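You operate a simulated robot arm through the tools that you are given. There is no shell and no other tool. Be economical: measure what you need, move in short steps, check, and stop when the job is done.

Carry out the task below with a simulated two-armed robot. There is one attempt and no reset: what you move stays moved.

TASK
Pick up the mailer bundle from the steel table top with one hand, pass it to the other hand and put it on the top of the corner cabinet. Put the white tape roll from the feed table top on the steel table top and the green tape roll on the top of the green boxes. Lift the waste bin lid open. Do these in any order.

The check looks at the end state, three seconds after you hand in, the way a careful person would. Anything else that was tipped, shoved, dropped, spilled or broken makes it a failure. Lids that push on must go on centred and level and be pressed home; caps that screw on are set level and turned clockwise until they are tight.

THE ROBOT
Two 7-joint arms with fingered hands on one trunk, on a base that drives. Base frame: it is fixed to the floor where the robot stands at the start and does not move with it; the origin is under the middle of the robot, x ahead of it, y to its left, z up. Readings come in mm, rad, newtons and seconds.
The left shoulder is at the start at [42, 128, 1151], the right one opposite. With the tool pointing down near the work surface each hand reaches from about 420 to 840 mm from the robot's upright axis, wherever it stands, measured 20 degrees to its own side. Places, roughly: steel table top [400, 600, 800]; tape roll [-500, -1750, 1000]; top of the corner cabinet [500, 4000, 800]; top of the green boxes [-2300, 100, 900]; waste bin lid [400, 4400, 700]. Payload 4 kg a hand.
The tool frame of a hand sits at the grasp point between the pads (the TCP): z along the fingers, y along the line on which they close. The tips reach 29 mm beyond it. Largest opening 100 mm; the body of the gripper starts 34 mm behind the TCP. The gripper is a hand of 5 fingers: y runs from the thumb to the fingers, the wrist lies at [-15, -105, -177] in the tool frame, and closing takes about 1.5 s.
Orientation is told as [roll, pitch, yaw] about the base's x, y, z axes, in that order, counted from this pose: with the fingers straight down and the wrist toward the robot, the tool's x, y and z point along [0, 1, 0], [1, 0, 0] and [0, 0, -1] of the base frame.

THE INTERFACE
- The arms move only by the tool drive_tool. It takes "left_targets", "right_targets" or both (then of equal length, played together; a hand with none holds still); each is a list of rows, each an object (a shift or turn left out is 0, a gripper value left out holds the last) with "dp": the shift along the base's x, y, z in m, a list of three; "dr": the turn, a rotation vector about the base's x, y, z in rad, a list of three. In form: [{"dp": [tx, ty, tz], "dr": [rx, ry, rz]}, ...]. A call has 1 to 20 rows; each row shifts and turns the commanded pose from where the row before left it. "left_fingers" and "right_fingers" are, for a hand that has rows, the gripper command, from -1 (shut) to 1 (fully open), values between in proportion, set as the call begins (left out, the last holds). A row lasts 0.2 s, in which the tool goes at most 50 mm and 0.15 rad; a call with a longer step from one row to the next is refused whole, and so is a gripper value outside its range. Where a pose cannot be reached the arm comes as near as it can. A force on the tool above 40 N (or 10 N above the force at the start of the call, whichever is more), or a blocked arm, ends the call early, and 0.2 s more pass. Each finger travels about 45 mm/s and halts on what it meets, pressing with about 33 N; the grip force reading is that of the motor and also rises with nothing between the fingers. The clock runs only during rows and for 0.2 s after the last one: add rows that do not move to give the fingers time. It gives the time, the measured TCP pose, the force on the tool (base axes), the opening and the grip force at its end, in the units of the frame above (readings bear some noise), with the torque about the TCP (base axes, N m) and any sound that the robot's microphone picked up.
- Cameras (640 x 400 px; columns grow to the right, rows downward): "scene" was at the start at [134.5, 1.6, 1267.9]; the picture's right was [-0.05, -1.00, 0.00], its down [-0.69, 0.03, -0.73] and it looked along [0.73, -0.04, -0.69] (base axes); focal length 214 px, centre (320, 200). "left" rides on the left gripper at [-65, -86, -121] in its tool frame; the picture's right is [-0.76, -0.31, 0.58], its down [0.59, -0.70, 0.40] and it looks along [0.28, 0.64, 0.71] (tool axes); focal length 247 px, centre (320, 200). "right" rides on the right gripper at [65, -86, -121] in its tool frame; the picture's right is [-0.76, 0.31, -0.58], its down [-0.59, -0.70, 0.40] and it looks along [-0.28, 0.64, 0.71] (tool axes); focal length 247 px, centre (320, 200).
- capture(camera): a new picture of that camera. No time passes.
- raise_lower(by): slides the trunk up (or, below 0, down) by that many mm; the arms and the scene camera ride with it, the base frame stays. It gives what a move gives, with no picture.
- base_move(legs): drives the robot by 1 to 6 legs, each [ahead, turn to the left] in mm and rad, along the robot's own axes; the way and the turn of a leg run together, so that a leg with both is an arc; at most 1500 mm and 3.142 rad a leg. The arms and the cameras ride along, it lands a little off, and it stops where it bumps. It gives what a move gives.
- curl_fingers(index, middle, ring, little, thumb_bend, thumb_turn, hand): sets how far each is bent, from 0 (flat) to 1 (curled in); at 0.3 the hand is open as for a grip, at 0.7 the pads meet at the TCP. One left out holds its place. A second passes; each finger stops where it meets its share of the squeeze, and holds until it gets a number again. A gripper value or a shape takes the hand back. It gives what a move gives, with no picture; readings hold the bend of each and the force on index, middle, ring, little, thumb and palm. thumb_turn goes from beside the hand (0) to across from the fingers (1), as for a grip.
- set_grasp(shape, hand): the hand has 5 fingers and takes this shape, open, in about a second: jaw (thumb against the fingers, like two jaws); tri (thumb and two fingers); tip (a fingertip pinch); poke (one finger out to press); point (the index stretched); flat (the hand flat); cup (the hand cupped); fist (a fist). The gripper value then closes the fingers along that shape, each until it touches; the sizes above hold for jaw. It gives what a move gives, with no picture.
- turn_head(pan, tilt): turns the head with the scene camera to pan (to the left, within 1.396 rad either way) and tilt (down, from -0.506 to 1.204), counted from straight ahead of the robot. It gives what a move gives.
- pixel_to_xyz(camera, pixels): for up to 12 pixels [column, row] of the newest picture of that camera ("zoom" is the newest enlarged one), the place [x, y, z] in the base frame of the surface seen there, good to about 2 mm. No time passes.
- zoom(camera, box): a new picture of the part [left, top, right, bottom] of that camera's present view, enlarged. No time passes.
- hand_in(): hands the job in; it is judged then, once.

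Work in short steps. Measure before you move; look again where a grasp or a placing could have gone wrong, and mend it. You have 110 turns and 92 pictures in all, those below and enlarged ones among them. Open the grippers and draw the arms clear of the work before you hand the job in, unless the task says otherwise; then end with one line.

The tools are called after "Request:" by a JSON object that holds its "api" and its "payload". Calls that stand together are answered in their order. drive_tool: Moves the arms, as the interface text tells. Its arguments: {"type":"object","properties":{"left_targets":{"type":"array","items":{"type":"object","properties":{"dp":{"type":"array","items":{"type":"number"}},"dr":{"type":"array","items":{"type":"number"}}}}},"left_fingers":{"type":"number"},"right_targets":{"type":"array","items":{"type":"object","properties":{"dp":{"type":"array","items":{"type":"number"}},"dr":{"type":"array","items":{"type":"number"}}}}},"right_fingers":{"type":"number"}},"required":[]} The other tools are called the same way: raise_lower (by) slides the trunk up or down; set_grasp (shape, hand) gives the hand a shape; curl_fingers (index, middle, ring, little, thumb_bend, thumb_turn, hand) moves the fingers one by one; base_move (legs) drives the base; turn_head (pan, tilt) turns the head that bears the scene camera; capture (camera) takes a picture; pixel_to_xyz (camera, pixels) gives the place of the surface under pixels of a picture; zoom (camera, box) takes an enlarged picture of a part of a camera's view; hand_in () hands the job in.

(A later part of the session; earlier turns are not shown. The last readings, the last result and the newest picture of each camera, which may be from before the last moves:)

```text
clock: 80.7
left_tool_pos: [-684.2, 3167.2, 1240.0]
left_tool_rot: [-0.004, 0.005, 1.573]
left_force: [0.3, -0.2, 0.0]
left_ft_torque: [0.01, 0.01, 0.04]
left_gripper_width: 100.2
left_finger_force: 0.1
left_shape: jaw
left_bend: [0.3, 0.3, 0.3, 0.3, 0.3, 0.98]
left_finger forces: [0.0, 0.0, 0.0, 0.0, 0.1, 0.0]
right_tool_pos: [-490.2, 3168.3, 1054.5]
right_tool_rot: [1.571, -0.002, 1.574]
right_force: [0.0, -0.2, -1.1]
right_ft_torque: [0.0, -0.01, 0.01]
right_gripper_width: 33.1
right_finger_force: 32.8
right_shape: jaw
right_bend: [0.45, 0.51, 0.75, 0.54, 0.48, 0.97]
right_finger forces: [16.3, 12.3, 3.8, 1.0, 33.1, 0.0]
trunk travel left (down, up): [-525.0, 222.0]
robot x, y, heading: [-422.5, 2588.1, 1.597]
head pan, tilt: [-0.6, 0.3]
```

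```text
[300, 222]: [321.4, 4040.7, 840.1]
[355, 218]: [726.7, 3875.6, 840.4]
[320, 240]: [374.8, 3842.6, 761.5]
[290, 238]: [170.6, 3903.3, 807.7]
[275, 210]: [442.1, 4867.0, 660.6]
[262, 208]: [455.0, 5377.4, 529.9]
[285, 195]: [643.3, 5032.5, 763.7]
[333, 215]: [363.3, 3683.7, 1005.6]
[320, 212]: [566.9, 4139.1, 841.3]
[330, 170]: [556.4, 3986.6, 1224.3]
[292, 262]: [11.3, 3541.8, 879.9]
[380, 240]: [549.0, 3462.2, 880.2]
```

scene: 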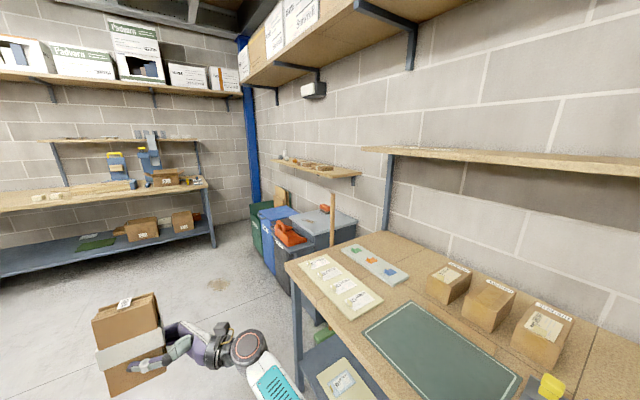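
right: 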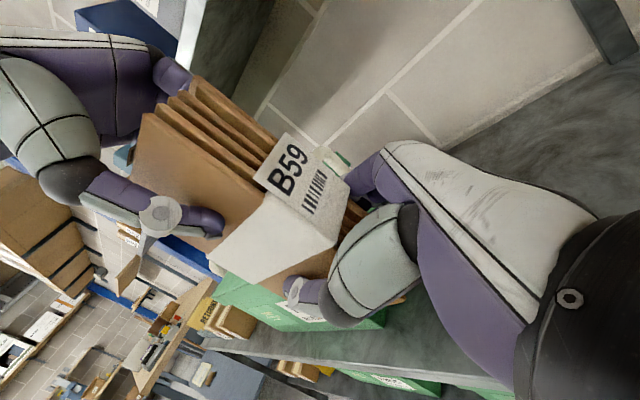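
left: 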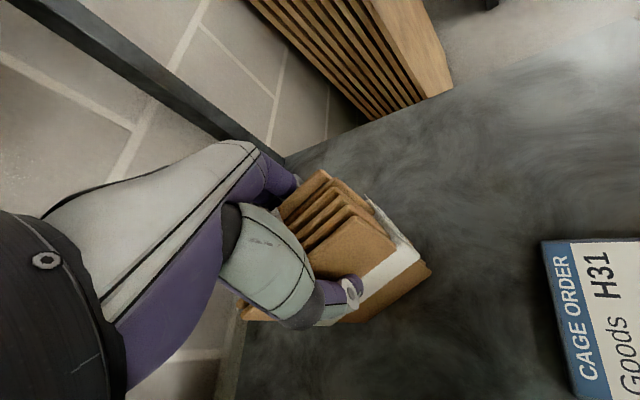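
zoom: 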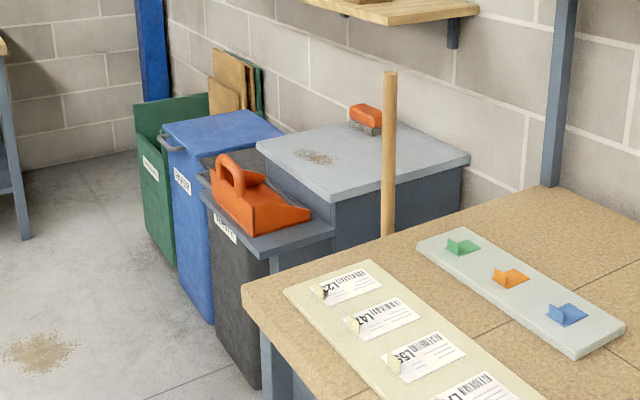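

The cabinet top is at z≈840 (x≈300–730, y≈3800–4150), with blue/dark/green bins beside it. I drive level with it, face it, and look.

Request:
{"api": "base_move", "payload": {"legs": [[1350, 0], [0, -1.6]]}}

Request:
{"api": "turn_head", "payload": {"pan": 0.1, "tilt": 0.6}}

Request:
{"api": "capture", "payload": {"camera": "scene"}}

```text
clock: 91.4
left_tool_pos: [129.1, 4169.6, 1240.1]
left_tool_rot: [-0.006, 0.003, -0.027]
left_force: [0.0, -0.6, -1.1]
left_ft_torque: [0.0, -0.01, 0.0]
left_gripper_width: 100.0
left_finger_force: 0.0
left_shape: jaw
left_bend: [0.3, 0.3, 0.3, 0.3, 0.3, 0.98]
left_finger forces: [0.0, 0.0, 0.1, 0.0, 0.0, 0.0]
right_tool_pos: [123.6, 3975.1, 1054.5]
right_tool_rot: [1.573, -0.003, -0.028]
right_force: [1.0, 1.0, -1.3]
right_ft_torque: [0.01, 0.01, 0.03]
right_gripper_width: 33.2
right_finger_force: 32.8
right_shape: jaw
right_bend: [0.45, 0.52, 0.75, 0.54, 0.48, 0.97]
right_finger forces: [16.0, 12.1, 3.8, 1.0, 32.6, 0.0]
trunk travel left (down, up): [-525.0, 222.0]
robot x, y, heading: [-456.7, 3930.3, -0.004]
head pan, tilt: [-0.6, 0.3]
```

```text
clock: 92.5
left_tool_pos: [129.5, 4169.9, 1239.4]
left_tool_rot: [-0.002, 0.004, -0.027]
left_force: [0.2, 0.2, 0.1]
left_ft_torque: [0.03, 0.02, -0.04]
left_gripper_width: 99.9
left_finger_force: 0.1
left_shape: jaw
left_bend: [0.3, 0.3, 0.3, 0.3, 0.3, 0.98]
left_finger forces: [0.1, 0.1, 0.0, 0.0, 0.0, 0.1]
right_tool_pos: [124.4, 3975.4, 1054.2]
right_tool_rot: [1.57, -0.002, -0.028]
right_force: [0.4, 0.4, -0.7]
right_ft_torque: [0.0, -0.02, -0.01]
right_gripper_width: 32.7
right_finger_force: 32.7
right_shape: jaw
right_bend: [0.45, 0.52, 0.75, 0.54, 0.48, 0.97]
right_finger forces: [16.1, 12.2, 3.8, 0.9, 32.6, 0.0]
trunk travel left (down, up): [-525.0, 222.0]
robot x, y, heading: [-455.7, 3929.3, -0.008]
head pan, tilt: [0.099, 0.6]
```

```text
44 pictures are left
```

scene: 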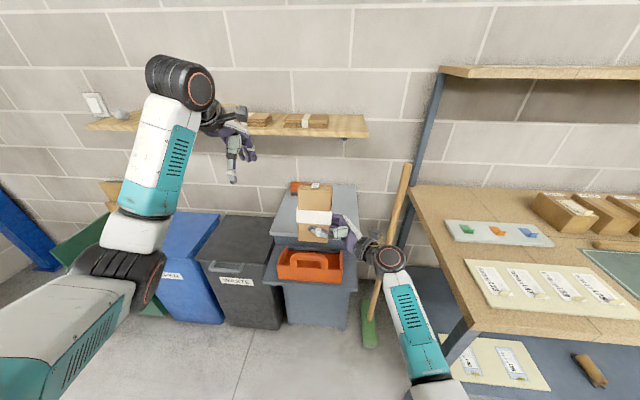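

The black "WASTE" bin is at (243,270) left of the cabinet; the cabinet top (z≈840) is behind the orange caddy. I measure cabinet top corners and bin lid.

Request:
{"api": "zoom", "payload": {"camera": "scene", "box": [180, 160, 420, 340]}}

Request:
{"api": "pixel_to_xyz", "payload": {"camera": "scene", "pixels": [[281, 225], [355, 236], [355, 187], [345, 210], [295, 200], [276, 243], [352, 248], [218, 222], [272, 222], [205, 262], [260, 278], [228, 266]]}}

```text
2.22 times, centred on (300, 250) of scene
```

zoom: 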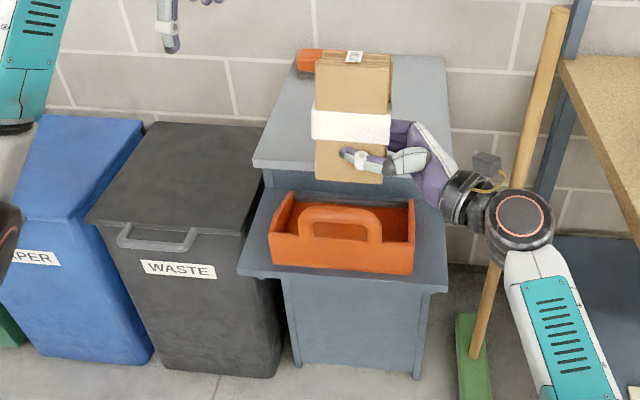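

```text
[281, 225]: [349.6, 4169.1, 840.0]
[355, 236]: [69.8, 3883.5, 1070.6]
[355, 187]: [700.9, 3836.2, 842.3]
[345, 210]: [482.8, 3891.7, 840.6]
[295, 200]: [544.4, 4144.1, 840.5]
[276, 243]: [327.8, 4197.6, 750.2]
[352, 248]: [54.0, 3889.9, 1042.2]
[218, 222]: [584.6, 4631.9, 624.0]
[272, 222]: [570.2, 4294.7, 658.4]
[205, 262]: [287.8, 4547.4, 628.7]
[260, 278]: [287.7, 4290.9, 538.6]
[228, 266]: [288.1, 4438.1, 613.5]
```

I measure the caddy's height, broom line, cabinet edges and the bundle's bottom in the hand.

Request:
{"api": "pixel_to_xyz", "payload": {"camera": "zoom", "pixels": [[345, 182], [318, 176], [382, 181], [345, 213], [380, 240], [412, 205], [412, 262], [272, 225], [445, 130], [257, 160], [540, 90], [490, 270]]}}

```text
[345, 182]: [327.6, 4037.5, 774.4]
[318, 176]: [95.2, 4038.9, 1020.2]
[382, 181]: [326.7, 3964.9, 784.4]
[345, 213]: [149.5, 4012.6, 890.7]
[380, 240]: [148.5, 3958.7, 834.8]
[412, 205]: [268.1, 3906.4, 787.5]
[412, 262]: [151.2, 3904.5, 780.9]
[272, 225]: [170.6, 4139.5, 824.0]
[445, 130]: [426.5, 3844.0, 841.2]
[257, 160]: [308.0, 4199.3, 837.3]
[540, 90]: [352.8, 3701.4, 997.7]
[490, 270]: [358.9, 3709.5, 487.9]
```

The cabinet's free top area: x 320–700, y 3840–4199, z 840; caddy handle reaches 891. I'll place at TCP ≈ (380, 4000). First draw the left hand back, then drive ahead 255 mm with the bundle well above the caddy.

Request:
{"api": "drive_tool", "payload": {"left_targets": [{"dp": [-0.03, 0.02, 0]}, {"dp": [-0.03, 0.02, 0]}, {"dp": [-0.03, 0.02, 0]}, {"dp": [-0.03, 0.02, 0]}, {}], "right_targets": [{"dp": [0, 0.006, 0], "dr": [0, 0, 0.007]}, {"dp": [0, 0.006, 0], "dr": [0, 0, 0.007]}, {"dp": [0, 0.006, 0], "dr": [0, 0, 0.007]}, {"dp": [0, 0.006, 0], "dr": [0, 0, 0.007]}, {}]}}

Request:
{"api": "base_move", "payload": {"legs": [[255, 0]]}}

Request:
{"api": "capture", "payload": {"camera": "scene"}}

Request:
{"api": "capture", "payload": {"camera": "right"}}

```text
clock: 93.7
left_tool_pos: [9.2, 4248.4, 1238.8]
left_tool_rot: [-0.002, 0.004, -0.028]
left_force: [0.5, -0.2, -0.3]
left_ft_torque: [0.03, 0.01, 0.04]
left_gripper_width: 99.8
left_finger_force: 0.0
left_shape: jaw
left_bend: [0.3, 0.3, 0.3, 0.3, 0.3, 0.98]
left_finger forces: [0.0, 0.0, 0.1, 0.1, 0.0, 0.0]
right_tool_pos: [125.0, 4000.5, 1054.4]
right_tool_rot: [1.572, -0.002, 0.0]
right_force: [0.2, -0.1, -0.6]
right_ft_torque: [0.0, 0.01, -0.01]
right_gripper_width: 32.7
right_finger_force: 33.3
right_shape: jaw
right_bend: [0.45, 0.52, 0.75, 0.54, 0.48, 0.97]
right_finger forces: [16.0, 12.2, 3.8, 0.8, 32.6, 0.0]
trunk travel left (down, up): [-525.0, 222.0]
robot x, y, heading: [-458.5, 3928.6, -0.007]
head pan, tilt: [0.099, 0.6]
```

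```text
clock: 95.5
left_tool_pos: [276.2, 4246.4, 1238.1]
left_tool_rot: [-0.004, 0.004, -0.03]
left_force: [0.1, 0.0, -0.7]
left_ft_torque: [-0.03, 0.02, 0.0]
left_gripper_width: 99.8
left_finger_force: 0.0
left_shape: jaw
left_bend: [0.3, 0.3, 0.3, 0.3, 0.3, 0.98]
left_finger forces: [0.0, 0.1, 0.0, 0.0, 0.0, 0.0]
right_tool_pos: [389.4, 3996.6, 1054.5]
right_tool_rot: [1.571, -0.001, -0.002]
right_force: [-0.2, -0.3, -1.3]
right_ft_torque: [-0.01, 0.0, 0.04]
right_gripper_width: 32.8
right_finger_force: 33.1
right_shape: jaw
right_bend: [0.45, 0.52, 0.75, 0.54, 0.48, 0.97]
right_finger forces: [16.0, 12.3, 3.8, 0.8, 32.7, 0.0]
trunk travel left (down, up): [-525.0, 222.0]
robot x, y, heading: [-195.6, 3925.6, -0.01]
head pan, tilt: [0.099, 0.6]
```

```text
42 pictures are left
```

scene: 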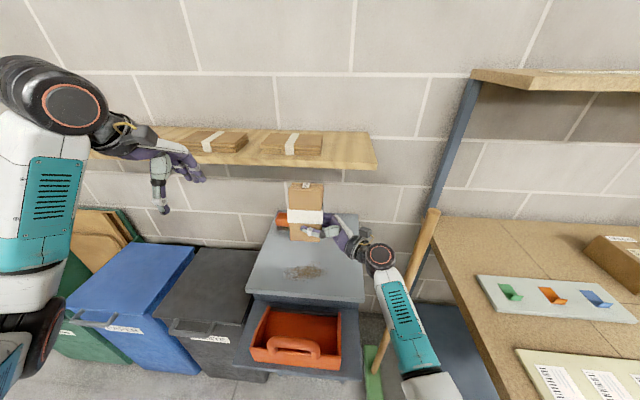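

```text
41 pictures are left
```

right: 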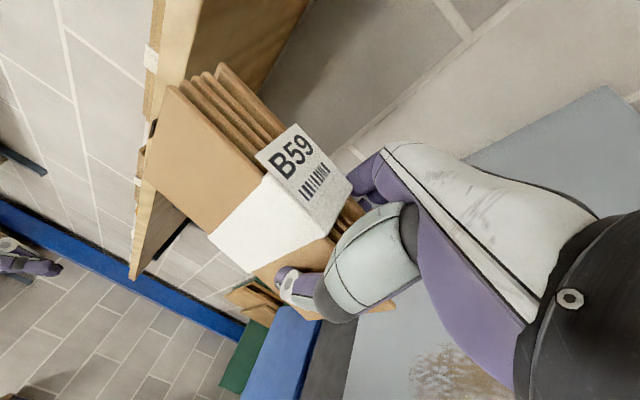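

I check the broom and cabinet edges against the right wrist/forearm.

Request:
{"api": "pixel_to_xyz", "payload": {"camera": "scene", "pixels": [[432, 212], [420, 250], [378, 355], [362, 290], [363, 302], [345, 250], [250, 290], [305, 272], [390, 265], [400, 310], [380, 245], [430, 380]]}}

```text
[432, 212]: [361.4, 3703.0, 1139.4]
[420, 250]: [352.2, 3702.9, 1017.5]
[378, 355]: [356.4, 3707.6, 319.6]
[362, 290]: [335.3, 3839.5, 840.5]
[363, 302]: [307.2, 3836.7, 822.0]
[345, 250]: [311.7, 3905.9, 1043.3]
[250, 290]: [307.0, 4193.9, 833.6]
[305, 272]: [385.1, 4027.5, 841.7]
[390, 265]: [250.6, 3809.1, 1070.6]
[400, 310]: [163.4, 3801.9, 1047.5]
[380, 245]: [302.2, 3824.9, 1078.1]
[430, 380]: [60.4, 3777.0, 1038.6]
```

The wrist ball would just graze the cabinet's front-right corner (307, 3837), so I shift the hand to about (372, 3976), then lower the trunk 145 mm.

Request:
{"api": "drive_tool", "payload": {"right_targets": [{"dp": [-0.006, -0.007, 0]}, {"dp": [-0.006, -0.007, 0]}, {"dp": [-0.005, -0.007, 0]}, {}]}}

Request:
{"api": "raise_lower", "payload": {"by": -145}}

Request:
{"api": "capture", "payload": {"camera": "scene"}}

Request:
{"api": "capture", "payload": {"camera": "right"}}

```text
clock: 96.5
left_tool_pos: [275.8, 4246.3, 1237.5]
left_tool_rot: [-0.002, 0.003, -0.03]
left_force: [0.1, -0.8, 0.7]
left_ft_torque: [-0.02, -0.01, 0.04]
left_gripper_width: 100.0
left_finger_force: 0.1
left_shape: jaw
left_bend: [0.3, 0.3, 0.3, 0.3, 0.3, 0.98]
left_finger forces: [0.0, 0.0, 0.1, 0.0, 0.0, 0.1]
right_tool_pos: [373.0, 3975.8, 1055.2]
right_tool_rot: [1.572, -0.003, -0.002]
right_force: [0.2, -0.4, -0.9]
right_ft_torque: [-0.04, -0.03, 0.04]
right_gripper_width: 33.1
right_finger_force: 33.2
right_shape: jaw
right_bend: [0.45, 0.52, 0.75, 0.54, 0.48, 0.97]
right_finger forces: [16.0, 12.1, 3.8, 0.8, 32.6, 0.0]
trunk travel left (down, up): [-525.0, 222.0]
robot x, y, heading: [-193.6, 3922.7, -0.01]
head pan, tilt: [0.099, 0.6]
```

```text
clock: 98.3
left_tool_pos: [275.3, 4245.7, 1094.2]
left_tool_rot: [-0.004, 0.001, -0.031]
left_force: [-0.6, 0.1, -0.1]
left_ft_torque: [-0.01, -0.03, -0.03]
left_gripper_width: 100.1
left_finger_force: 0.0
left_shape: jaw
left_bend: [0.3, 0.3, 0.3, 0.3, 0.3, 0.98]
left_finger forces: [0.1, 0.0, 0.0, 0.0, 0.0, 0.0]
right_tool_pos: [373.2, 3975.7, 909.7]
right_tool_rot: [1.572, -0.002, -0.002]
right_force: [-0.7, -0.4, -0.2]
right_ft_torque: [-0.01, 0.0, -0.02]
right_gripper_width: 32.8
right_finger_force: 32.9
right_shape: jaw
right_bend: [0.45, 0.52, 0.75, 0.54, 0.48, 0.97]
right_finger forces: [16.1, 12.2, 3.7, 0.9, 32.6, 0.1]
trunk travel left (down, up): [-380.0, 367.0]
robot x, y, heading: [-191.0, 3929.9, -0.01]
head pan, tilt: [0.099, 0.6]
```

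```text
40 pictures are left
```

scene: 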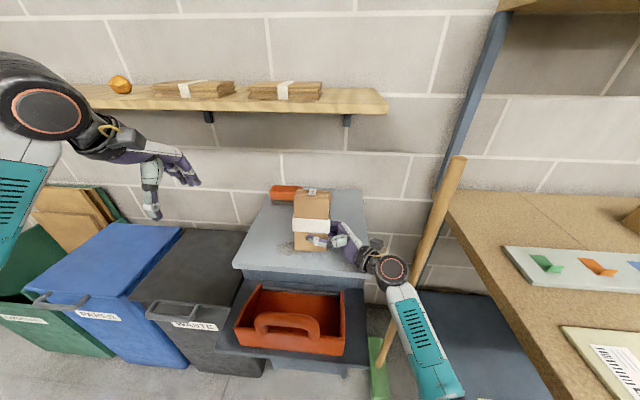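

```text
39 pictures are left
```

right: 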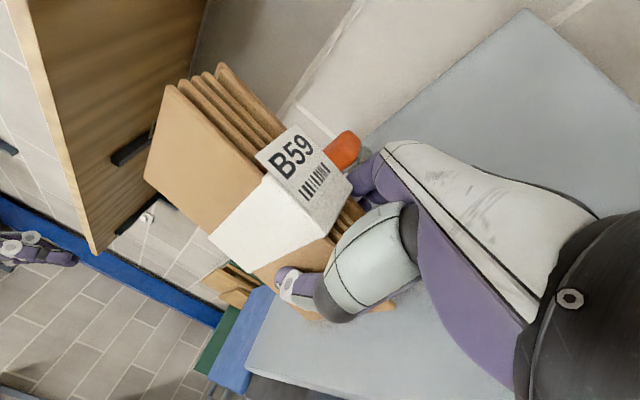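

Bundle hovers about 19 mm over the top. I lower 15 mm and read the force.

Request:
{"api": "drive_tool", "payload": {"right_targets": [{"dp": [0, 0, -0.004]}, {"dp": [0, 0, -0.004]}, {"dp": [0, 0, -0.004]}, {"dp": [0, 0, -0.003]}, {}, {}]}}

Request:
{"api": "drive_tool", "payload": {"right_targets": [{"dp": [0, 0, -0.001]}, {"dp": [0, 0, -0.001]}, {}, {}]}}

Request:
{"api": "zoom", "payload": {"camera": "scene", "box": [250, 170, 410, 290]}}

```text
clock: 99.7
left_tool_pos: [275.2, 4246.1, 1094.6]
left_tool_rot: [-0.003, 0.002, -0.029]
left_force: [-0.1, 0.1, 0.5]
left_ft_torque: [0.0, 0.02, 0.01]
left_gripper_width: 100.0
left_finger_force: 0.0
left_shape: jaw
left_bend: [0.3, 0.3, 0.3, 0.3, 0.3, 0.98]
left_finger forces: [0.0, 0.0, 0.0, 0.0, 0.0, 0.1]
right_tool_pos: [372.8, 3975.1, 894.9]
right_tool_rot: [1.571, -0.005, -0.002]
right_force: [1.1, 0.9, 7.0]
right_ft_torque: [-0.51, -0.19, 0.13]
right_gripper_width: 33.1
right_finger_force: 33.0
right_shape: jaw
right_bend: [0.45, 0.52, 0.75, 0.54, 0.48, 0.97]
right_finger forces: [16.1, 12.2, 3.8, 2.1, 32.6, 7.0]
trunk travel left (down, up): [-380.0, 367.0]
robot x, y, heading: [-191.4, 3924.8, -0.012]
head pan, tilt: [0.099, 0.6]
```

```text
clock: 100.7
left_tool_pos: [275.0, 4245.8, 1093.9]
left_tool_rot: [-0.004, 0.001, -0.031]
left_force: [0.8, 0.6, -0.4]
left_ft_torque: [0.0, -0.05, 0.0]
left_gripper_width: 100.3
left_finger_force: 0.1
left_shape: jaw
left_bend: [0.3, 0.3, 0.3, 0.3, 0.3, 0.98]
left_finger forces: [0.1, 0.0, 0.1, 0.0, 0.1, 0.1]
right_tool_pos: [372.4, 3975.1, 895.3]
right_tool_rot: [1.569, -0.006, 0.0]
right_force: [-1.9, 3.8, 17.0]
right_ft_torque: [-1.01, -0.22, -0.02]
right_gripper_width: 32.8
right_finger_force: 32.9
right_shape: jaw
right_bend: [0.45, 0.52, 0.75, 0.54, 0.48, 0.97]
right_finger forces: [16.1, 12.2, 3.7, 4.5, 32.6, 14.8]
trunk travel left (down, up): [-380.0, 367.0]
robot x, y, heading: [-190.6, 3929.6, -0.008]
head pan, tilt: [0.099, 0.6]
```

```text
3.33 times, centred on (330, 230) of scene
```

zoom: 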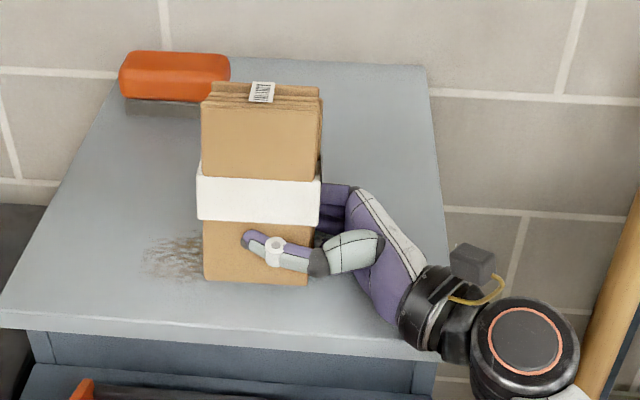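

The palm (14.8 N) touches the cabinet top first at TCP 895. I measure the bundle's bottom edge to see its gap.

Request:
{"api": "pixel_to_xyz", "payload": {"camera": "zoom", "pixels": [[212, 274], [212, 278], [212, 281], [212, 284], [295, 279], [295, 282], [295, 285], [295, 288], [250, 283], [212, 110], [310, 110], [160, 300]]}}

```text
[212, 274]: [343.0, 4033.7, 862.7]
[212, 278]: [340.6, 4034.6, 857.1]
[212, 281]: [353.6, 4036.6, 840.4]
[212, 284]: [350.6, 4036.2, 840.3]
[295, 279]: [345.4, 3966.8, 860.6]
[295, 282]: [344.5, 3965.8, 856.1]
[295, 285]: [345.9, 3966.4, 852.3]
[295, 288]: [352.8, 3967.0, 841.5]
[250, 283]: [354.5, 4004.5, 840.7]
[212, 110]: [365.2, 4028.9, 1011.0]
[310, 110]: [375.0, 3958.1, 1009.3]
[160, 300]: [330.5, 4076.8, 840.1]
```

The bundle's front bottom is ~12 mm up and it leans ~0.15 rad in the hand, so releasing here is risky. I raise the right hand 15 mm and will let the left hand take the top from above to set it down straight. First I check the wall shelf's front edge.

Request:
{"api": "drive_tool", "payload": {"right_targets": [{"dp": [0, 0, 0.008]}, {"dp": [0, 0, 0.008]}, {}]}}

Request:
{"api": "capture", "payload": {"camera": "scene"}}

Request:
{"api": "pixel_to_xyz", "payload": {"camera": "scene", "pixels": [[385, 108], [300, 105], [150, 100], [298, 195], [326, 195], [312, 190], [298, 245], [322, 248], [150, 205], [188, 180]]}}

```text
clock: 101.5
left_tool_pos: [277.2, 4246.3, 1093.4]
left_tool_rot: [-0.004, 0.003, -0.03]
left_force: [0.4, 0.1, -0.5]
left_ft_torque: [0.0, -0.05, -0.01]
left_gripper_width: 99.6
left_finger_force: 0.2
left_shape: jaw
left_bend: [0.3, 0.3, 0.3, 0.3, 0.3, 0.98]
left_finger forces: [0.1, 0.0, 0.1, 0.1, 0.0, 0.0]
right_tool_pos: [373.6, 3975.7, 907.7]
right_tool_rot: [1.568, 0.0, -0.001]
right_force: [-0.4, -0.3, -1.2]
right_ft_torque: [0.01, 0.03, -0.03]
right_gripper_width: 32.9
right_finger_force: 33.1
right_shape: jaw
right_bend: [0.45, 0.52, 0.75, 0.54, 0.48, 0.97]
right_finger forces: [16.2, 12.2, 3.8, 0.7, 32.6, 0.1]
trunk travel left (down, up): [-380.0, 367.0]
robot x, y, heading: [-189.7, 3926.0, -0.008]
head pan, tilt: [0.099, 0.6]
```

```text
37 pictures are left
```

scene: 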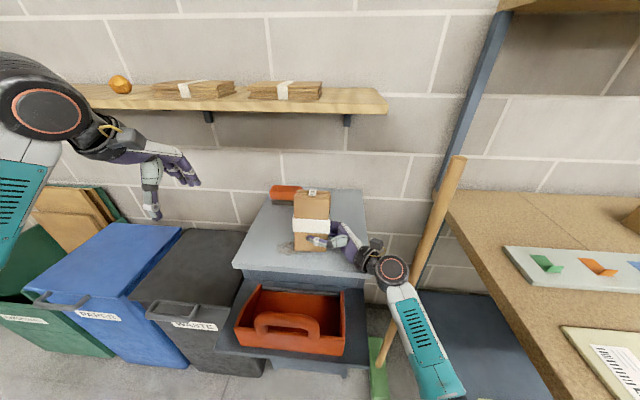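

```text
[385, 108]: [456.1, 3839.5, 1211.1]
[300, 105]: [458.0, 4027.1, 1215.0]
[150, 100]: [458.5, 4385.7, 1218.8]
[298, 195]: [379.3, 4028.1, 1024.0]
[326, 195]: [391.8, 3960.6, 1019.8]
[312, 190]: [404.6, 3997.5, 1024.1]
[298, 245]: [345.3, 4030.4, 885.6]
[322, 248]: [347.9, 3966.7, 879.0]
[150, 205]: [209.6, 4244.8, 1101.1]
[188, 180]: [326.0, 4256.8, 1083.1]
```

Shelf front edge is x=457 at z≈1210, so the left hand can come over at z≈1094. I match the bundle's lean (0.17 about y) and move above its top at (405, 3997).

Request:
{"api": "drive_tool", "payload": {"left_targets": [{"dp": [0.016, -0.0311, 0], "dr": [0, 0.021, -0.006]}, {"dp": [0.016, -0.0311, 0], "dr": [0, 0.021, -0.006]}, {"dp": [0.016, -0.0311, 0], "dr": [0, 0.021, -0.006]}, {"dp": [0.016, -0.0311, 0], "dr": [0, 0.021, -0.006]}, {"dp": [0.016, -0.0311, 0], "dr": [0, 0.021, -0.006]}, {"dp": [0.016, -0.0311, 0], "dr": [0, 0.021, -0.006]}, {"dp": [0.016, -0.0311, 0], "dr": [0, 0.021, -0.006]}, {"dp": [0.016, -0.0311, 0], "dr": [0, 0.021, -0.006]}, {}, {}]}}

Request:
{"api": "capture", "payload": {"camera": "left"}}

Request:
{"api": "zoom", "payload": {"camera": "scene", "box": [220, 110, 420, 280]}}

```text
clock: 103.7
left_tool_pos: [407.4, 3999.6, 1093.7]
left_tool_rot: [-0.012, 0.171, -0.077]
left_force: [0.6, -0.4, 0.2]
left_ft_torque: [0.05, -0.01, 0.0]
left_gripper_width: 100.1
left_finger_force: 0.1
left_shape: jaw
left_bend: [0.3, 0.3, 0.3, 0.3, 0.3, 0.98]
left_finger forces: [0.1, 0.0, 0.0, 0.0, 0.0, 0.0]
right_tool_pos: [373.6, 3977.0, 907.8]
right_tool_rot: [1.572, 0.0, -0.001]
right_force: [0.0, -0.3, -1.8]
right_ft_torque: [-0.02, 0.01, 0.01]
right_gripper_width: 33.3
right_finger_force: 32.8
right_shape: jaw
right_bend: [0.45, 0.52, 0.75, 0.54, 0.48, 0.97]
right_finger forces: [16.2, 12.3, 3.8, 0.7, 32.6, 0.1]
trunk travel left (down, up): [-380.0, 367.0]
robot x, y, heading: [-192.2, 3924.0, -0.007]
head pan, tilt: [0.099, 0.6]
```

```text
36 pictures are left
```

left: 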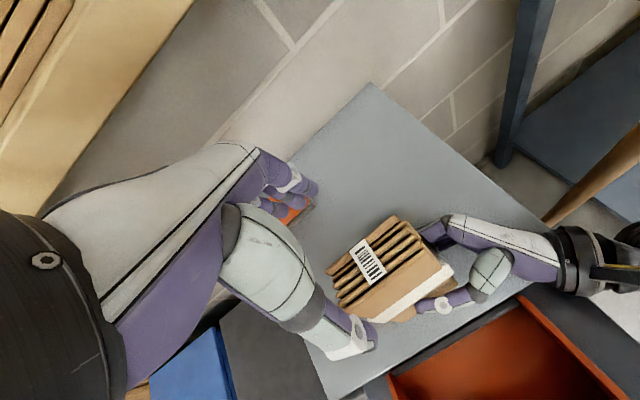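

```text
2.35 times, centred on (320, 195) of scene
```

zoom: 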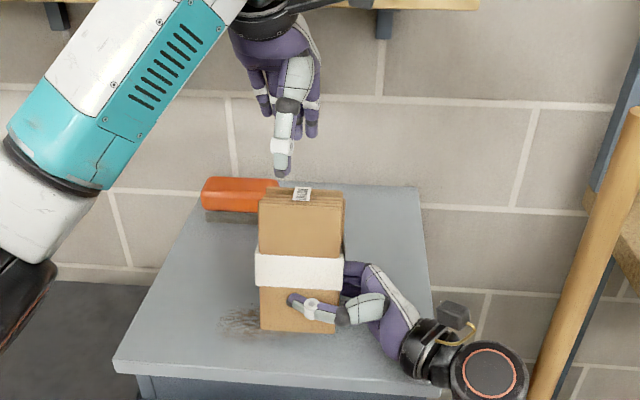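

I measure the bundle's top surface from the left camera to centre the grip.

Request:
{"api": "pixel_to_xyz", "payload": {"camera": "left", "pixels": [[330, 268], [345, 305], [393, 218], [420, 242], [368, 262], [378, 308], [420, 280], [440, 268]]}}

```text
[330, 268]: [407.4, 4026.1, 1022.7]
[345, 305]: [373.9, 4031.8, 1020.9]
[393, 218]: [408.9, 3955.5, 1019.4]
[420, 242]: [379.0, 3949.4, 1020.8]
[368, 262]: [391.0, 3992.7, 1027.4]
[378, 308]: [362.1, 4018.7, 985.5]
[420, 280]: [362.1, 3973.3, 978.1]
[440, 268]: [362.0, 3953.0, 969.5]
```

Top centre is (392, 3991, 1022), lean ≈0.2. I descend to TCP ≈ (387, 3991, 996) and close the left hand.

Request:
{"api": "drive_tool", "payload": {"left_targets": [{"dp": [-0.0029, -0.0013, -0.014], "dr": [0, 0.01, 0]}, {"dp": [-0.0029, -0.0013, -0.014], "dr": [0, 0.01, 0]}, {"dp": [-0.0029, -0.0013, -0.014], "dr": [0, 0.01, 0]}, {"dp": [-0.0029, -0.0013, -0.014]}, {"dp": [-0.0029, -0.0013, -0.014]}, {"dp": [-0.0029, -0.0013, -0.014]}, {"dp": [-0.0029, -0.0013, -0.014]}, {}, {}]}}

Request:
{"api": "drive_tool", "payload": {"left_targets": [{}, {}, {}, {}, {}, {}, {}, {}, {}, {}], "left_fingers": -1}}

Request:
{"api": "zoom", "payload": {"camera": "scene", "box": [220, 110, 420, 280]}}

```text
clock: 105.7
left_tool_pos: [382.9, 3989.6, 995.7]
left_tool_rot: [-0.014, 0.2, -0.078]
left_force: [0.1, 0.6, -0.2]
left_ft_torque: [0.0, -0.03, 0.02]
left_gripper_width: 99.9
left_finger_force: 0.1
left_shape: jaw
left_bend: [0.3, 0.3, 0.3, 0.3, 0.3, 0.98]
left_finger forces: [0.0, 0.0, 0.0, 0.0, 0.1, 0.1]
right_tool_pos: [375.0, 3975.6, 907.6]
right_tool_rot: [1.57, -0.003, 0.0]
right_force: [-0.3, -0.6, -0.9]
right_ft_torque: [-0.01, 0.02, 0.0]
right_gripper_width: 32.9
right_finger_force: 32.9
right_shape: jaw
right_bend: [0.45, 0.52, 0.75, 0.54, 0.48, 0.97]
right_finger forces: [16.2, 12.1, 3.9, 0.8, 32.5, 0.0]
trunk travel left (down, up): [-380.0, 367.0]
robot x, y, heading: [-192.0, 3928.8, -0.009]
head pan, tilt: [0.099, 0.6]
```

```text
clock: 107.9
left_tool_pos: [383.9, 3990.0, 994.7]
left_tool_rot: [-0.014, 0.202, -0.08]
left_force: [-3.9, 0.1, 0.3]
left_ft_torque: [0.06, 0.5, -0.09]
left_gripper_width: 43.0
left_finger_force: 32.5
left_shape: jaw
left_bend: [0.46, 0.45, 0.75, 0.51, 0.45, 1.0]
left_finger forces: [16.3, 9.1, 1.2, 2.7, 31.7, 0.1]
right_tool_pos: [373.8, 3975.6, 909.4]
right_tool_rot: [1.571, -0.002, -0.002]
right_force: [4.0, 0.2, 0.1]
right_ft_torque: [-0.01, -0.26, 0.04]
right_gripper_width: 32.9
right_finger_force: 33.4
right_shape: jaw
right_bend: [0.45, 0.51, 0.74, 0.54, 0.48, 0.97]
right_finger forces: [15.2, 13.5, 4.8, 2.8, 33.3, 0.0]
trunk travel left (down, up): [-380.0, 367.0]
robot x, y, heading: [-192.1, 3927.7, -0.007]
head pan, tilt: [0.099, 0.6]
```

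```text
2.35 times, centred on (320, 195) of scene
```

zoom: 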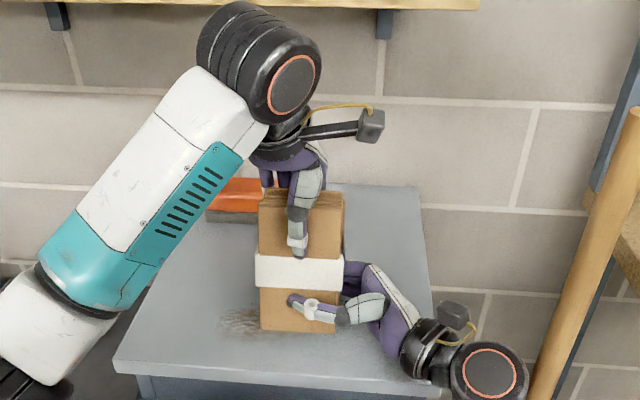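

Left hand holds it. I open the right hand, draw it 75 mm to -y (short of the broom), lift it, then pull it back toward the robot.

Request:
{"api": "drive_tool", "payload": {"right_targets": [{}, {}, {}, {}, {}, {}, {}, {}, {"dp": [0, -0.015, 0]}, {"dp": [0, -0.02, 0]}, {"dp": [0, -0.02, 0]}, {"dp": [0, -0.02, 0]}, {"dp": [0, 0, 0.03]}, {"dp": [0, 0, 0.03]}, {"dp": [-0.03, 0, 0.01]}, {"dp": [-0.04, 0, 0]}, {"dp": [-0.04, 0, 0]}, {"dp": [-0.03, 0, 0]}, {}], "right_fingers": 1}}

Request:
{"api": "zoom", "payload": {"camera": "scene", "box": [220, 110, 460, 310]}}

```text
clock: 111.9
left_tool_pos: [382.8, 3989.2, 994.2]
left_tool_rot: [-0.016, 0.2, -0.078]
left_force: [-0.2, -0.2, 0.4]
left_ft_torque: [0.01, -0.01, -0.02]
left_gripper_width: 42.2
left_finger_force: 32.9
left_shape: jaw
left_bend: [0.46, 0.44, 0.75, 0.51, 0.46, 1.0]
left_finger forces: [17.3, 10.8, 1.6, 0.7, 30.3, 0.1]
right_tool_pos: [233.2, 3898.8, 978.1]
right_tool_rot: [1.571, -0.002, 0.001]
right_force: [-0.3, -0.2, -0.4]
right_ft_torque: [0.0, 0.01, 0.01]
right_gripper_width: 99.4
right_finger_force: 0.0
right_shape: jaw
right_bend: [0.3, 0.3, 0.3, 0.3, 0.3, 0.98]
right_finger forces: [0.0, 0.0, 0.1, 0.0, 0.0, 0.1]
trunk travel left (down, up): [-380.0, 367.0]
robot x, y, heading: [-188.6, 3925.0, -0.012]
head pan, tilt: [0.099, 0.6]
```

```text
2.00 times, centred on (340, 210) of scene
```

zoom: 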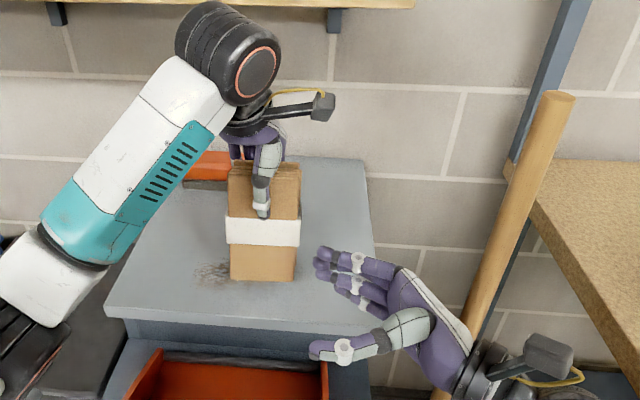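

Right hand is clear. I straighten the left hand (pitch -0.2) and measure the bundle's uprightness and bottom.

Request:
{"api": "drive_tool", "payload": {"left_targets": [{"dp": [0.003, 0, 0.001], "dr": [0.003, -0.05, 0.02]}, {"dp": [0.003, 0, 0.001], "dr": [0.003, -0.05, 0.02]}, {"dp": [0.003, 0, 0.001], "dr": [0.003, -0.05, 0.02]}, {"dp": [0.003, 0, 0.001], "dr": [0.003, -0.05, 0.02]}, {}, {}]}}

Request:
{"api": "zoom", "payload": {"camera": "scene", "box": [280, 180, 380, 270]}}

Request:
{"api": "pixel_to_xyz", "payload": {"camera": "zoom", "pixels": [[130, 100], [130, 200], [130, 320], [300, 100], [300, 200], [250, 320], [130, 340], [130, 350], [130, 360], [250, 340], [250, 350], [250, 360]]}}

```text
clock: 113.3
left_tool_pos: [395.3, 3988.0, 1000.3]
left_tool_rot: [0.005, -0.001, 0.003]
left_force: [0.2, 0.1, -1.3]
left_ft_torque: [-0.01, 0.0, 0.01]
left_gripper_width: 42.3
left_finger_force: 33.0
left_shape: jaw
left_bend: [0.46, 0.44, 0.75, 0.51, 0.46, 1.0]
left_finger forces: [17.3, 10.8, 1.6, 0.7, 30.4, 0.0]
right_tool_pos: [233.8, 3899.8, 978.2]
right_tool_rot: [1.573, -0.002, 0.0]
right_force: [-0.1, 0.7, -0.2]
right_ft_torque: [-0.02, 0.03, -0.01]
right_gripper_width: 99.9
right_finger_force: 0.0
right_shape: jaw
right_bend: [0.3, 0.3, 0.3, 0.3, 0.3, 0.98]
right_finger forces: [0.1, 0.0, 0.1, 0.1, 0.1, 0.0]
trunk travel left (down, up): [-380.0, 367.0]
robot x, y, heading: [-190.8, 3923.6, -0.009]
head pan, tilt: [0.099, 0.6]
```

```text
4.44 times, centred on (330, 225) of scene
```

zoom: 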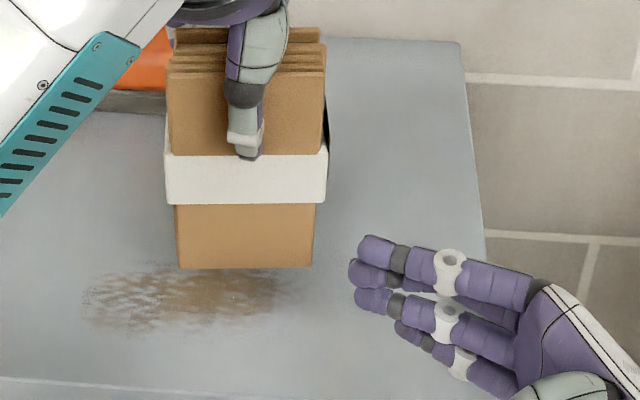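

```text
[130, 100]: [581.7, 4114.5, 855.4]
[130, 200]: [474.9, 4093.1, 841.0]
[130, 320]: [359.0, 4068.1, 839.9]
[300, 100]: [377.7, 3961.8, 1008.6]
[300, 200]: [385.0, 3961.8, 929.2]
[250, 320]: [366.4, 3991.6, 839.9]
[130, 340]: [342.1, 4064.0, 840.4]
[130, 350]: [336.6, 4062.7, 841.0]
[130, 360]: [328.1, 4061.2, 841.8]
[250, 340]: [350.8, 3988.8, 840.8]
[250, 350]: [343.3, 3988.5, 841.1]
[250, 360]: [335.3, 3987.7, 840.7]
```

Now I check the lower front face and bottom edge.

Request:
{"api": "pixel_to_xyz", "payload": {"camera": "zoom", "pixels": [[185, 80], [185, 140], [185, 215], [185, 255], [185, 263], [185, 268], [185, 272], [305, 215], [305, 255], [305, 262], [305, 268], [305, 272]]}}

```text
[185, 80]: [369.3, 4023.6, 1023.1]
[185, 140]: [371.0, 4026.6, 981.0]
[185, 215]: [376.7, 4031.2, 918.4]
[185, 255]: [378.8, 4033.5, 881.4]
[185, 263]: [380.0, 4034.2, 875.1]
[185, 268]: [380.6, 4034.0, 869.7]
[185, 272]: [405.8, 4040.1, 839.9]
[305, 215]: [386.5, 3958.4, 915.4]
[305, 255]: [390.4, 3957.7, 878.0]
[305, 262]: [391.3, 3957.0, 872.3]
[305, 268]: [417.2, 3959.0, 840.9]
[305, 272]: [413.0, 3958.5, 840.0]
```

It now leans -0.07, bottom at ≈868. I rotate +0.07, then lower 23 mm, then creep to contact.

Request:
{"api": "drive_tool", "payload": {"left_targets": [{"dr": [0, 0.035, 0]}, {"dr": [0, 0.035, 0]}, {"dp": [0, 0, -0.008]}, {"dp": [0, 0, -0.008]}, {"dp": [0, 0, -0.006]}, {}, {}]}}

Request:
{"api": "drive_tool", "payload": {"left_targets": [{"dp": [0, 0, -0.0015]}, {"dp": [0, 0, -0.0015]}, {"dp": [0, 0, -0.0015]}, {}, {}]}}

Request:
{"api": "zoom", "payload": {"camera": "scene", "box": [280, 180, 380, 270]}}

Request:
{"api": "pixel_to_xyz", "payload": {"camera": "zoom", "pixels": [[190, 100], [190, 150], [190, 240], [190, 270], [190, 280], [190, 285], [190, 290], [300, 100], [300, 240], [300, 270], [300, 280], [300, 290]]}}

```text
clock: 114.9
left_tool_pos: [394.8, 3988.0, 977.2]
left_tool_rot: [0.005, 0.071, 0.004]
left_force: [-0.9, 0.2, -0.9]
left_ft_torque: [-0.04, 0.01, 0.0]
left_gripper_width: 42.1
left_finger_force: 33.4
left_shape: jaw
left_bend: [0.46, 0.44, 0.75, 0.51, 0.46, 1.0]
left_finger forces: [17.3, 10.9, 1.7, 0.7, 30.2, 0.0]
right_tool_pos: [233.8, 3900.6, 977.2]
right_tool_rot: [1.573, -0.001, -0.002]
right_force: [-0.1, -0.8, 0.0]
right_ft_torque: [0.0, 0.03, 0.0]
right_gripper_width: 99.8
right_finger_force: 0.0
right_shape: jaw
right_bend: [0.3, 0.3, 0.3, 0.3, 0.3, 0.98]
right_finger forces: [0.0, 0.0, 0.0, 0.0, 0.1, 0.0]
trunk travel left (down, up): [-380.0, 367.0]
robot x, y, heading: [-190.2, 3929.1, -0.005]
head pan, tilt: [0.099, 0.6]
```

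```text
clock: 116.1
left_tool_pos: [395.5, 3987.3, 974.2]
left_tool_rot: [0.004, 0.068, 0.004]
left_force: [0.9, 4.0, 10.2]
left_ft_torque: [-0.02, 0.0, 0.0]
left_gripper_width: 42.3
left_finger_force: 33.0
left_shape: jaw
left_bend: [0.46, 0.44, 0.75, 0.51, 0.46, 1.0]
left_finger forces: [18.1, 11.1, 1.8, 1.5, 31.0, 0.0]
right_tool_pos: [232.7, 3898.7, 978.3]
right_tool_rot: [1.571, -0.002, -0.002]
right_force: [0.5, 0.3, 0.2]
right_ft_torque: [0.01, -0.03, 0.01]
right_gripper_width: 99.6
right_finger_force: 0.0
right_shape: jaw
right_bend: [0.3, 0.3, 0.3, 0.3, 0.3, 0.98]
right_finger forces: [0.1, 0.0, 0.0, 0.0, 0.1, 0.1]
trunk travel left (down, up): [-380.0, 367.0]
robot x, y, heading: [-194.0, 3926.9, -0.009]
head pan, tilt: [0.099, 0.6]
```

```text
4.44 times, centred on (330, 225) of scene
```

zoom: 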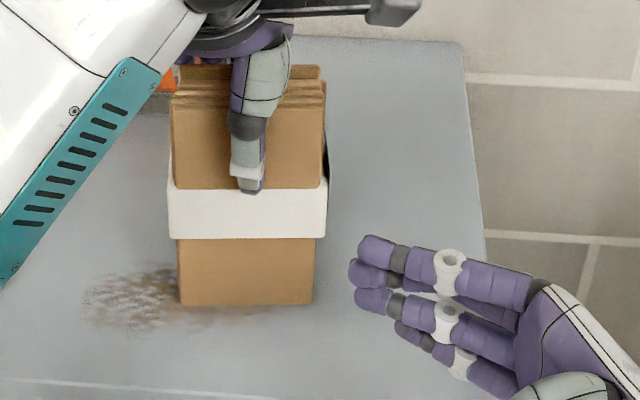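

```text
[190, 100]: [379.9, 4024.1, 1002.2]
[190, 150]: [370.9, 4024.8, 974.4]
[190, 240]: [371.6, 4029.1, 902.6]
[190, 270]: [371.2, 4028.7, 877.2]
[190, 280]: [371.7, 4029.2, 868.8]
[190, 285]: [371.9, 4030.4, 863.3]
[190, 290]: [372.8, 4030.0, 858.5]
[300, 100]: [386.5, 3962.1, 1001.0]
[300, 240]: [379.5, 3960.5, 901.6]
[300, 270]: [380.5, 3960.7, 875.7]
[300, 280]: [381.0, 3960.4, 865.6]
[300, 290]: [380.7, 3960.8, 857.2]
```

Vertical and in contact (10 N up). I open the left hand and draw it straight up, then check.

Request:
{"api": "drive_tool", "payload": {"left_targets": [{}, {}, {}, {}, {}, {}, {}, {}, {"dp": [0.001, 0, 0.015]}, {"dp": [0.001, 0, 0.02]}, {"dp": [0.001, 0, 0.025]}, {"dp": [0, 0, 0.025]}, {"dp": [0, 0, 0.02]}, {}], "left_fingers": 1}}

Request:
{"api": "zoom", "payload": {"camera": "scene", "box": [240, 140, 400, 280]}}

```text
clock: 119.1
left_tool_pos: [398.3, 3988.9, 1077.4]
left_tool_rot: [0.005, 0.071, 0.003]
left_force: [-0.3, 0.3, -0.3]
left_ft_torque: [0.01, 0.01, 0.03]
left_gripper_width: 99.8
left_finger_force: 0.0
left_shape: jaw
left_bend: [0.3, 0.3, 0.3, 0.3, 0.3, 0.98]
left_finger forces: [0.1, 0.0, 0.0, 0.0, 0.1, 0.0]
right_tool_pos: [233.2, 3899.4, 976.9]
right_tool_rot: [1.57, -0.001, -0.002]
right_force: [0.4, 0.2, 0.3]
right_ft_torque: [0.01, 0.01, 0.03]
right_gripper_width: 99.8
right_finger_force: 0.1
right_shape: jaw
right_bend: [0.3, 0.3, 0.3, 0.3, 0.3, 0.98]
right_finger forces: [0.0, 0.0, 0.0, 0.0, 0.0, 0.1]
trunk travel left (down, up): [-380.0, 367.0]
robot x, y, heading: [-192.0, 3922.1, -0.007]
head pan, tilt: [0.099, 0.6]
```

```text
2.86 times, centred on (320, 210) of scene
```

zoom: 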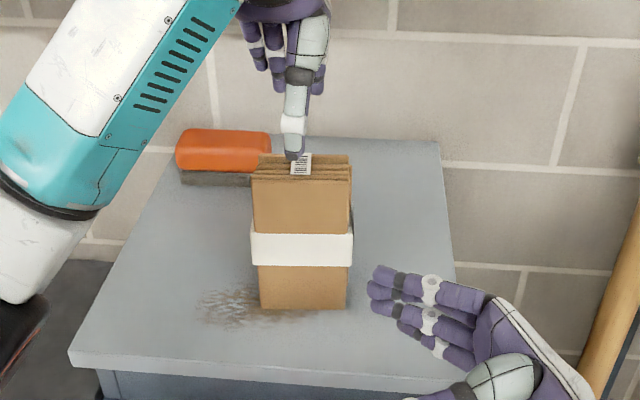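

The bundle stands upright on the cabinet. I move the left hand aside toward the bin and look closely at the WASTE bin.

Request:
{"api": "drive_tool", "payload": {"left_targets": [{"dp": [-0.01, 0.04, 0.01]}, {"dp": [-0.02, 0.045, 0]}, {"dp": [-0.02, 0.045, 0], "dr": [0, -0.035, 0]}, {"dp": [-0.03, 0.035, 0], "dr": [0, -0.036, 0]}, {"dp": [-0.04, 0.03, 0]}, {"dp": [-0.04, 0.03, 0]}, {"dp": [-0.03, 0.03, 0]}, {}]}}

Request:
{"api": "turn_head", "payload": {"pan": 0.55, "tilt": 0.75}}

Request:
{"api": "capture", "payload": {"camera": "scene"}}

Request:
{"api": "capture", "payload": {"camera": "left"}}

```text
clock: 120.9
left_tool_pos: [207.8, 4242.1, 1087.0]
left_tool_rot: [0.005, 0.001, 0.003]
left_force: [-0.2, 0.1, 0.0]
left_ft_torque: [-0.01, 0.0, -0.03]
left_gripper_width: 99.8
left_finger_force: 0.0
left_shape: jaw
left_bend: [0.3, 0.3, 0.3, 0.3, 0.3, 0.98]
left_finger forces: [0.0, 0.0, 0.1, 0.1, 0.0, 0.1]
right_tool_pos: [233.4, 3900.0, 978.9]
right_tool_rot: [1.571, -0.003, 0.0]
right_force: [0.0, -0.3, 0.4]
right_ft_torque: [0.02, 0.02, -0.02]
right_gripper_width: 99.6
right_finger_force: 0.0
right_shape: jaw
right_bend: [0.3, 0.3, 0.3, 0.3, 0.3, 0.98]
right_finger forces: [0.1, 0.0, 0.0, 0.0, 0.0, 0.0]
trunk travel left (down, up): [-380.0, 367.0]
robot x, y, heading: [-189.1, 3928.0, -0.007]
head pan, tilt: [0.099, 0.6]
```

```text
clock: 121.8
left_tool_pos: [207.6, 4241.8, 1086.2]
left_tool_rot: [0.004, 0.001, 0.002]
left_force: [0.5, -0.1, -0.4]
left_ft_torque: [0.01, -0.02, -0.04]
left_gripper_width: 99.9
left_finger_force: 0.1
left_shape: jaw
left_bend: [0.3, 0.3, 0.3, 0.3, 0.3, 0.98]
left_finger forces: [0.0, 0.0, 0.1, 0.0, 0.1, 0.1]
right_tool_pos: [233.7, 3899.6, 977.8]
right_tool_rot: [1.571, -0.002, -0.001]
right_force: [0.0, 1.3, -0.3]
right_ft_torque: [-0.01, 0.0, -0.01]
right_gripper_width: 99.6
right_finger_force: 0.1
right_shape: jaw
right_bend: [0.3, 0.3, 0.3, 0.3, 0.3, 0.98]
right_finger forces: [0.0, 0.0, 0.0, 0.1, 0.1, 0.0]
trunk travel left (down, up): [-380.0, 367.0]
robot x, y, heading: [-192.3, 3925.9, -0.005]
head pan, tilt: [0.55, 0.75]
```

```text
29 pictures are left
```

scene: 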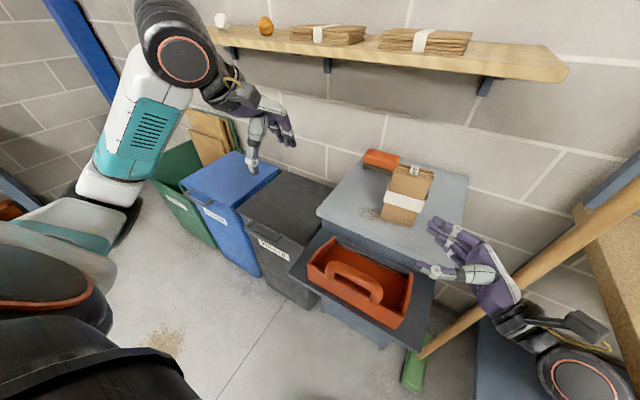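

```text
28 pictures are left
```

left: 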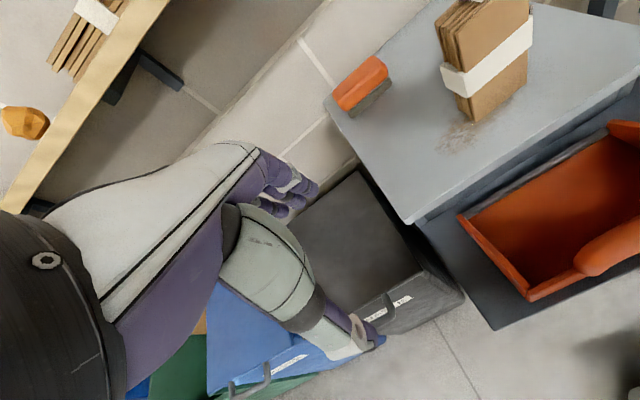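

I measure the WASTE bin's lid and handle in the scene picture (lid (285,200), front edge (238,210)–(308,245), handle near (250,228)).

Request:
{"api": "zoom", "payload": {"camera": "scene", "box": [210, 150, 340, 290]}}

Request:
{"api": "pixel_to_xyz", "payload": {"camera": "scene", "pixels": [[285, 172], [328, 186], [240, 205], [305, 238], [285, 205], [262, 200], [245, 225], [255, 235], [240, 220], [250, 218], [270, 230], [265, 238]]}}

```text
2.86 times, centred on (275, 220) of scene
```

zoom: 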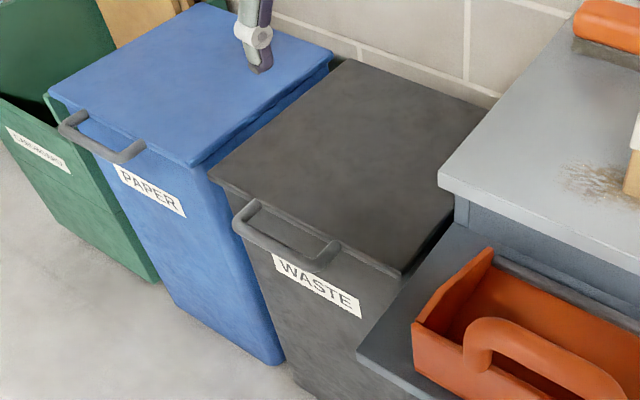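

```text
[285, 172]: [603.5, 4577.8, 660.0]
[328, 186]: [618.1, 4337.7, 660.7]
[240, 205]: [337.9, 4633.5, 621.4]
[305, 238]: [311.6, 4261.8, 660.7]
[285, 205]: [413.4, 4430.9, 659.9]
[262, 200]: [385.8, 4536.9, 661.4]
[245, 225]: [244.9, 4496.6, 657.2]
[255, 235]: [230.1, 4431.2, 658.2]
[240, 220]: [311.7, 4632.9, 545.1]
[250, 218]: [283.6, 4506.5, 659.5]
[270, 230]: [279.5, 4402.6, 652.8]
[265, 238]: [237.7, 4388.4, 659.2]
```

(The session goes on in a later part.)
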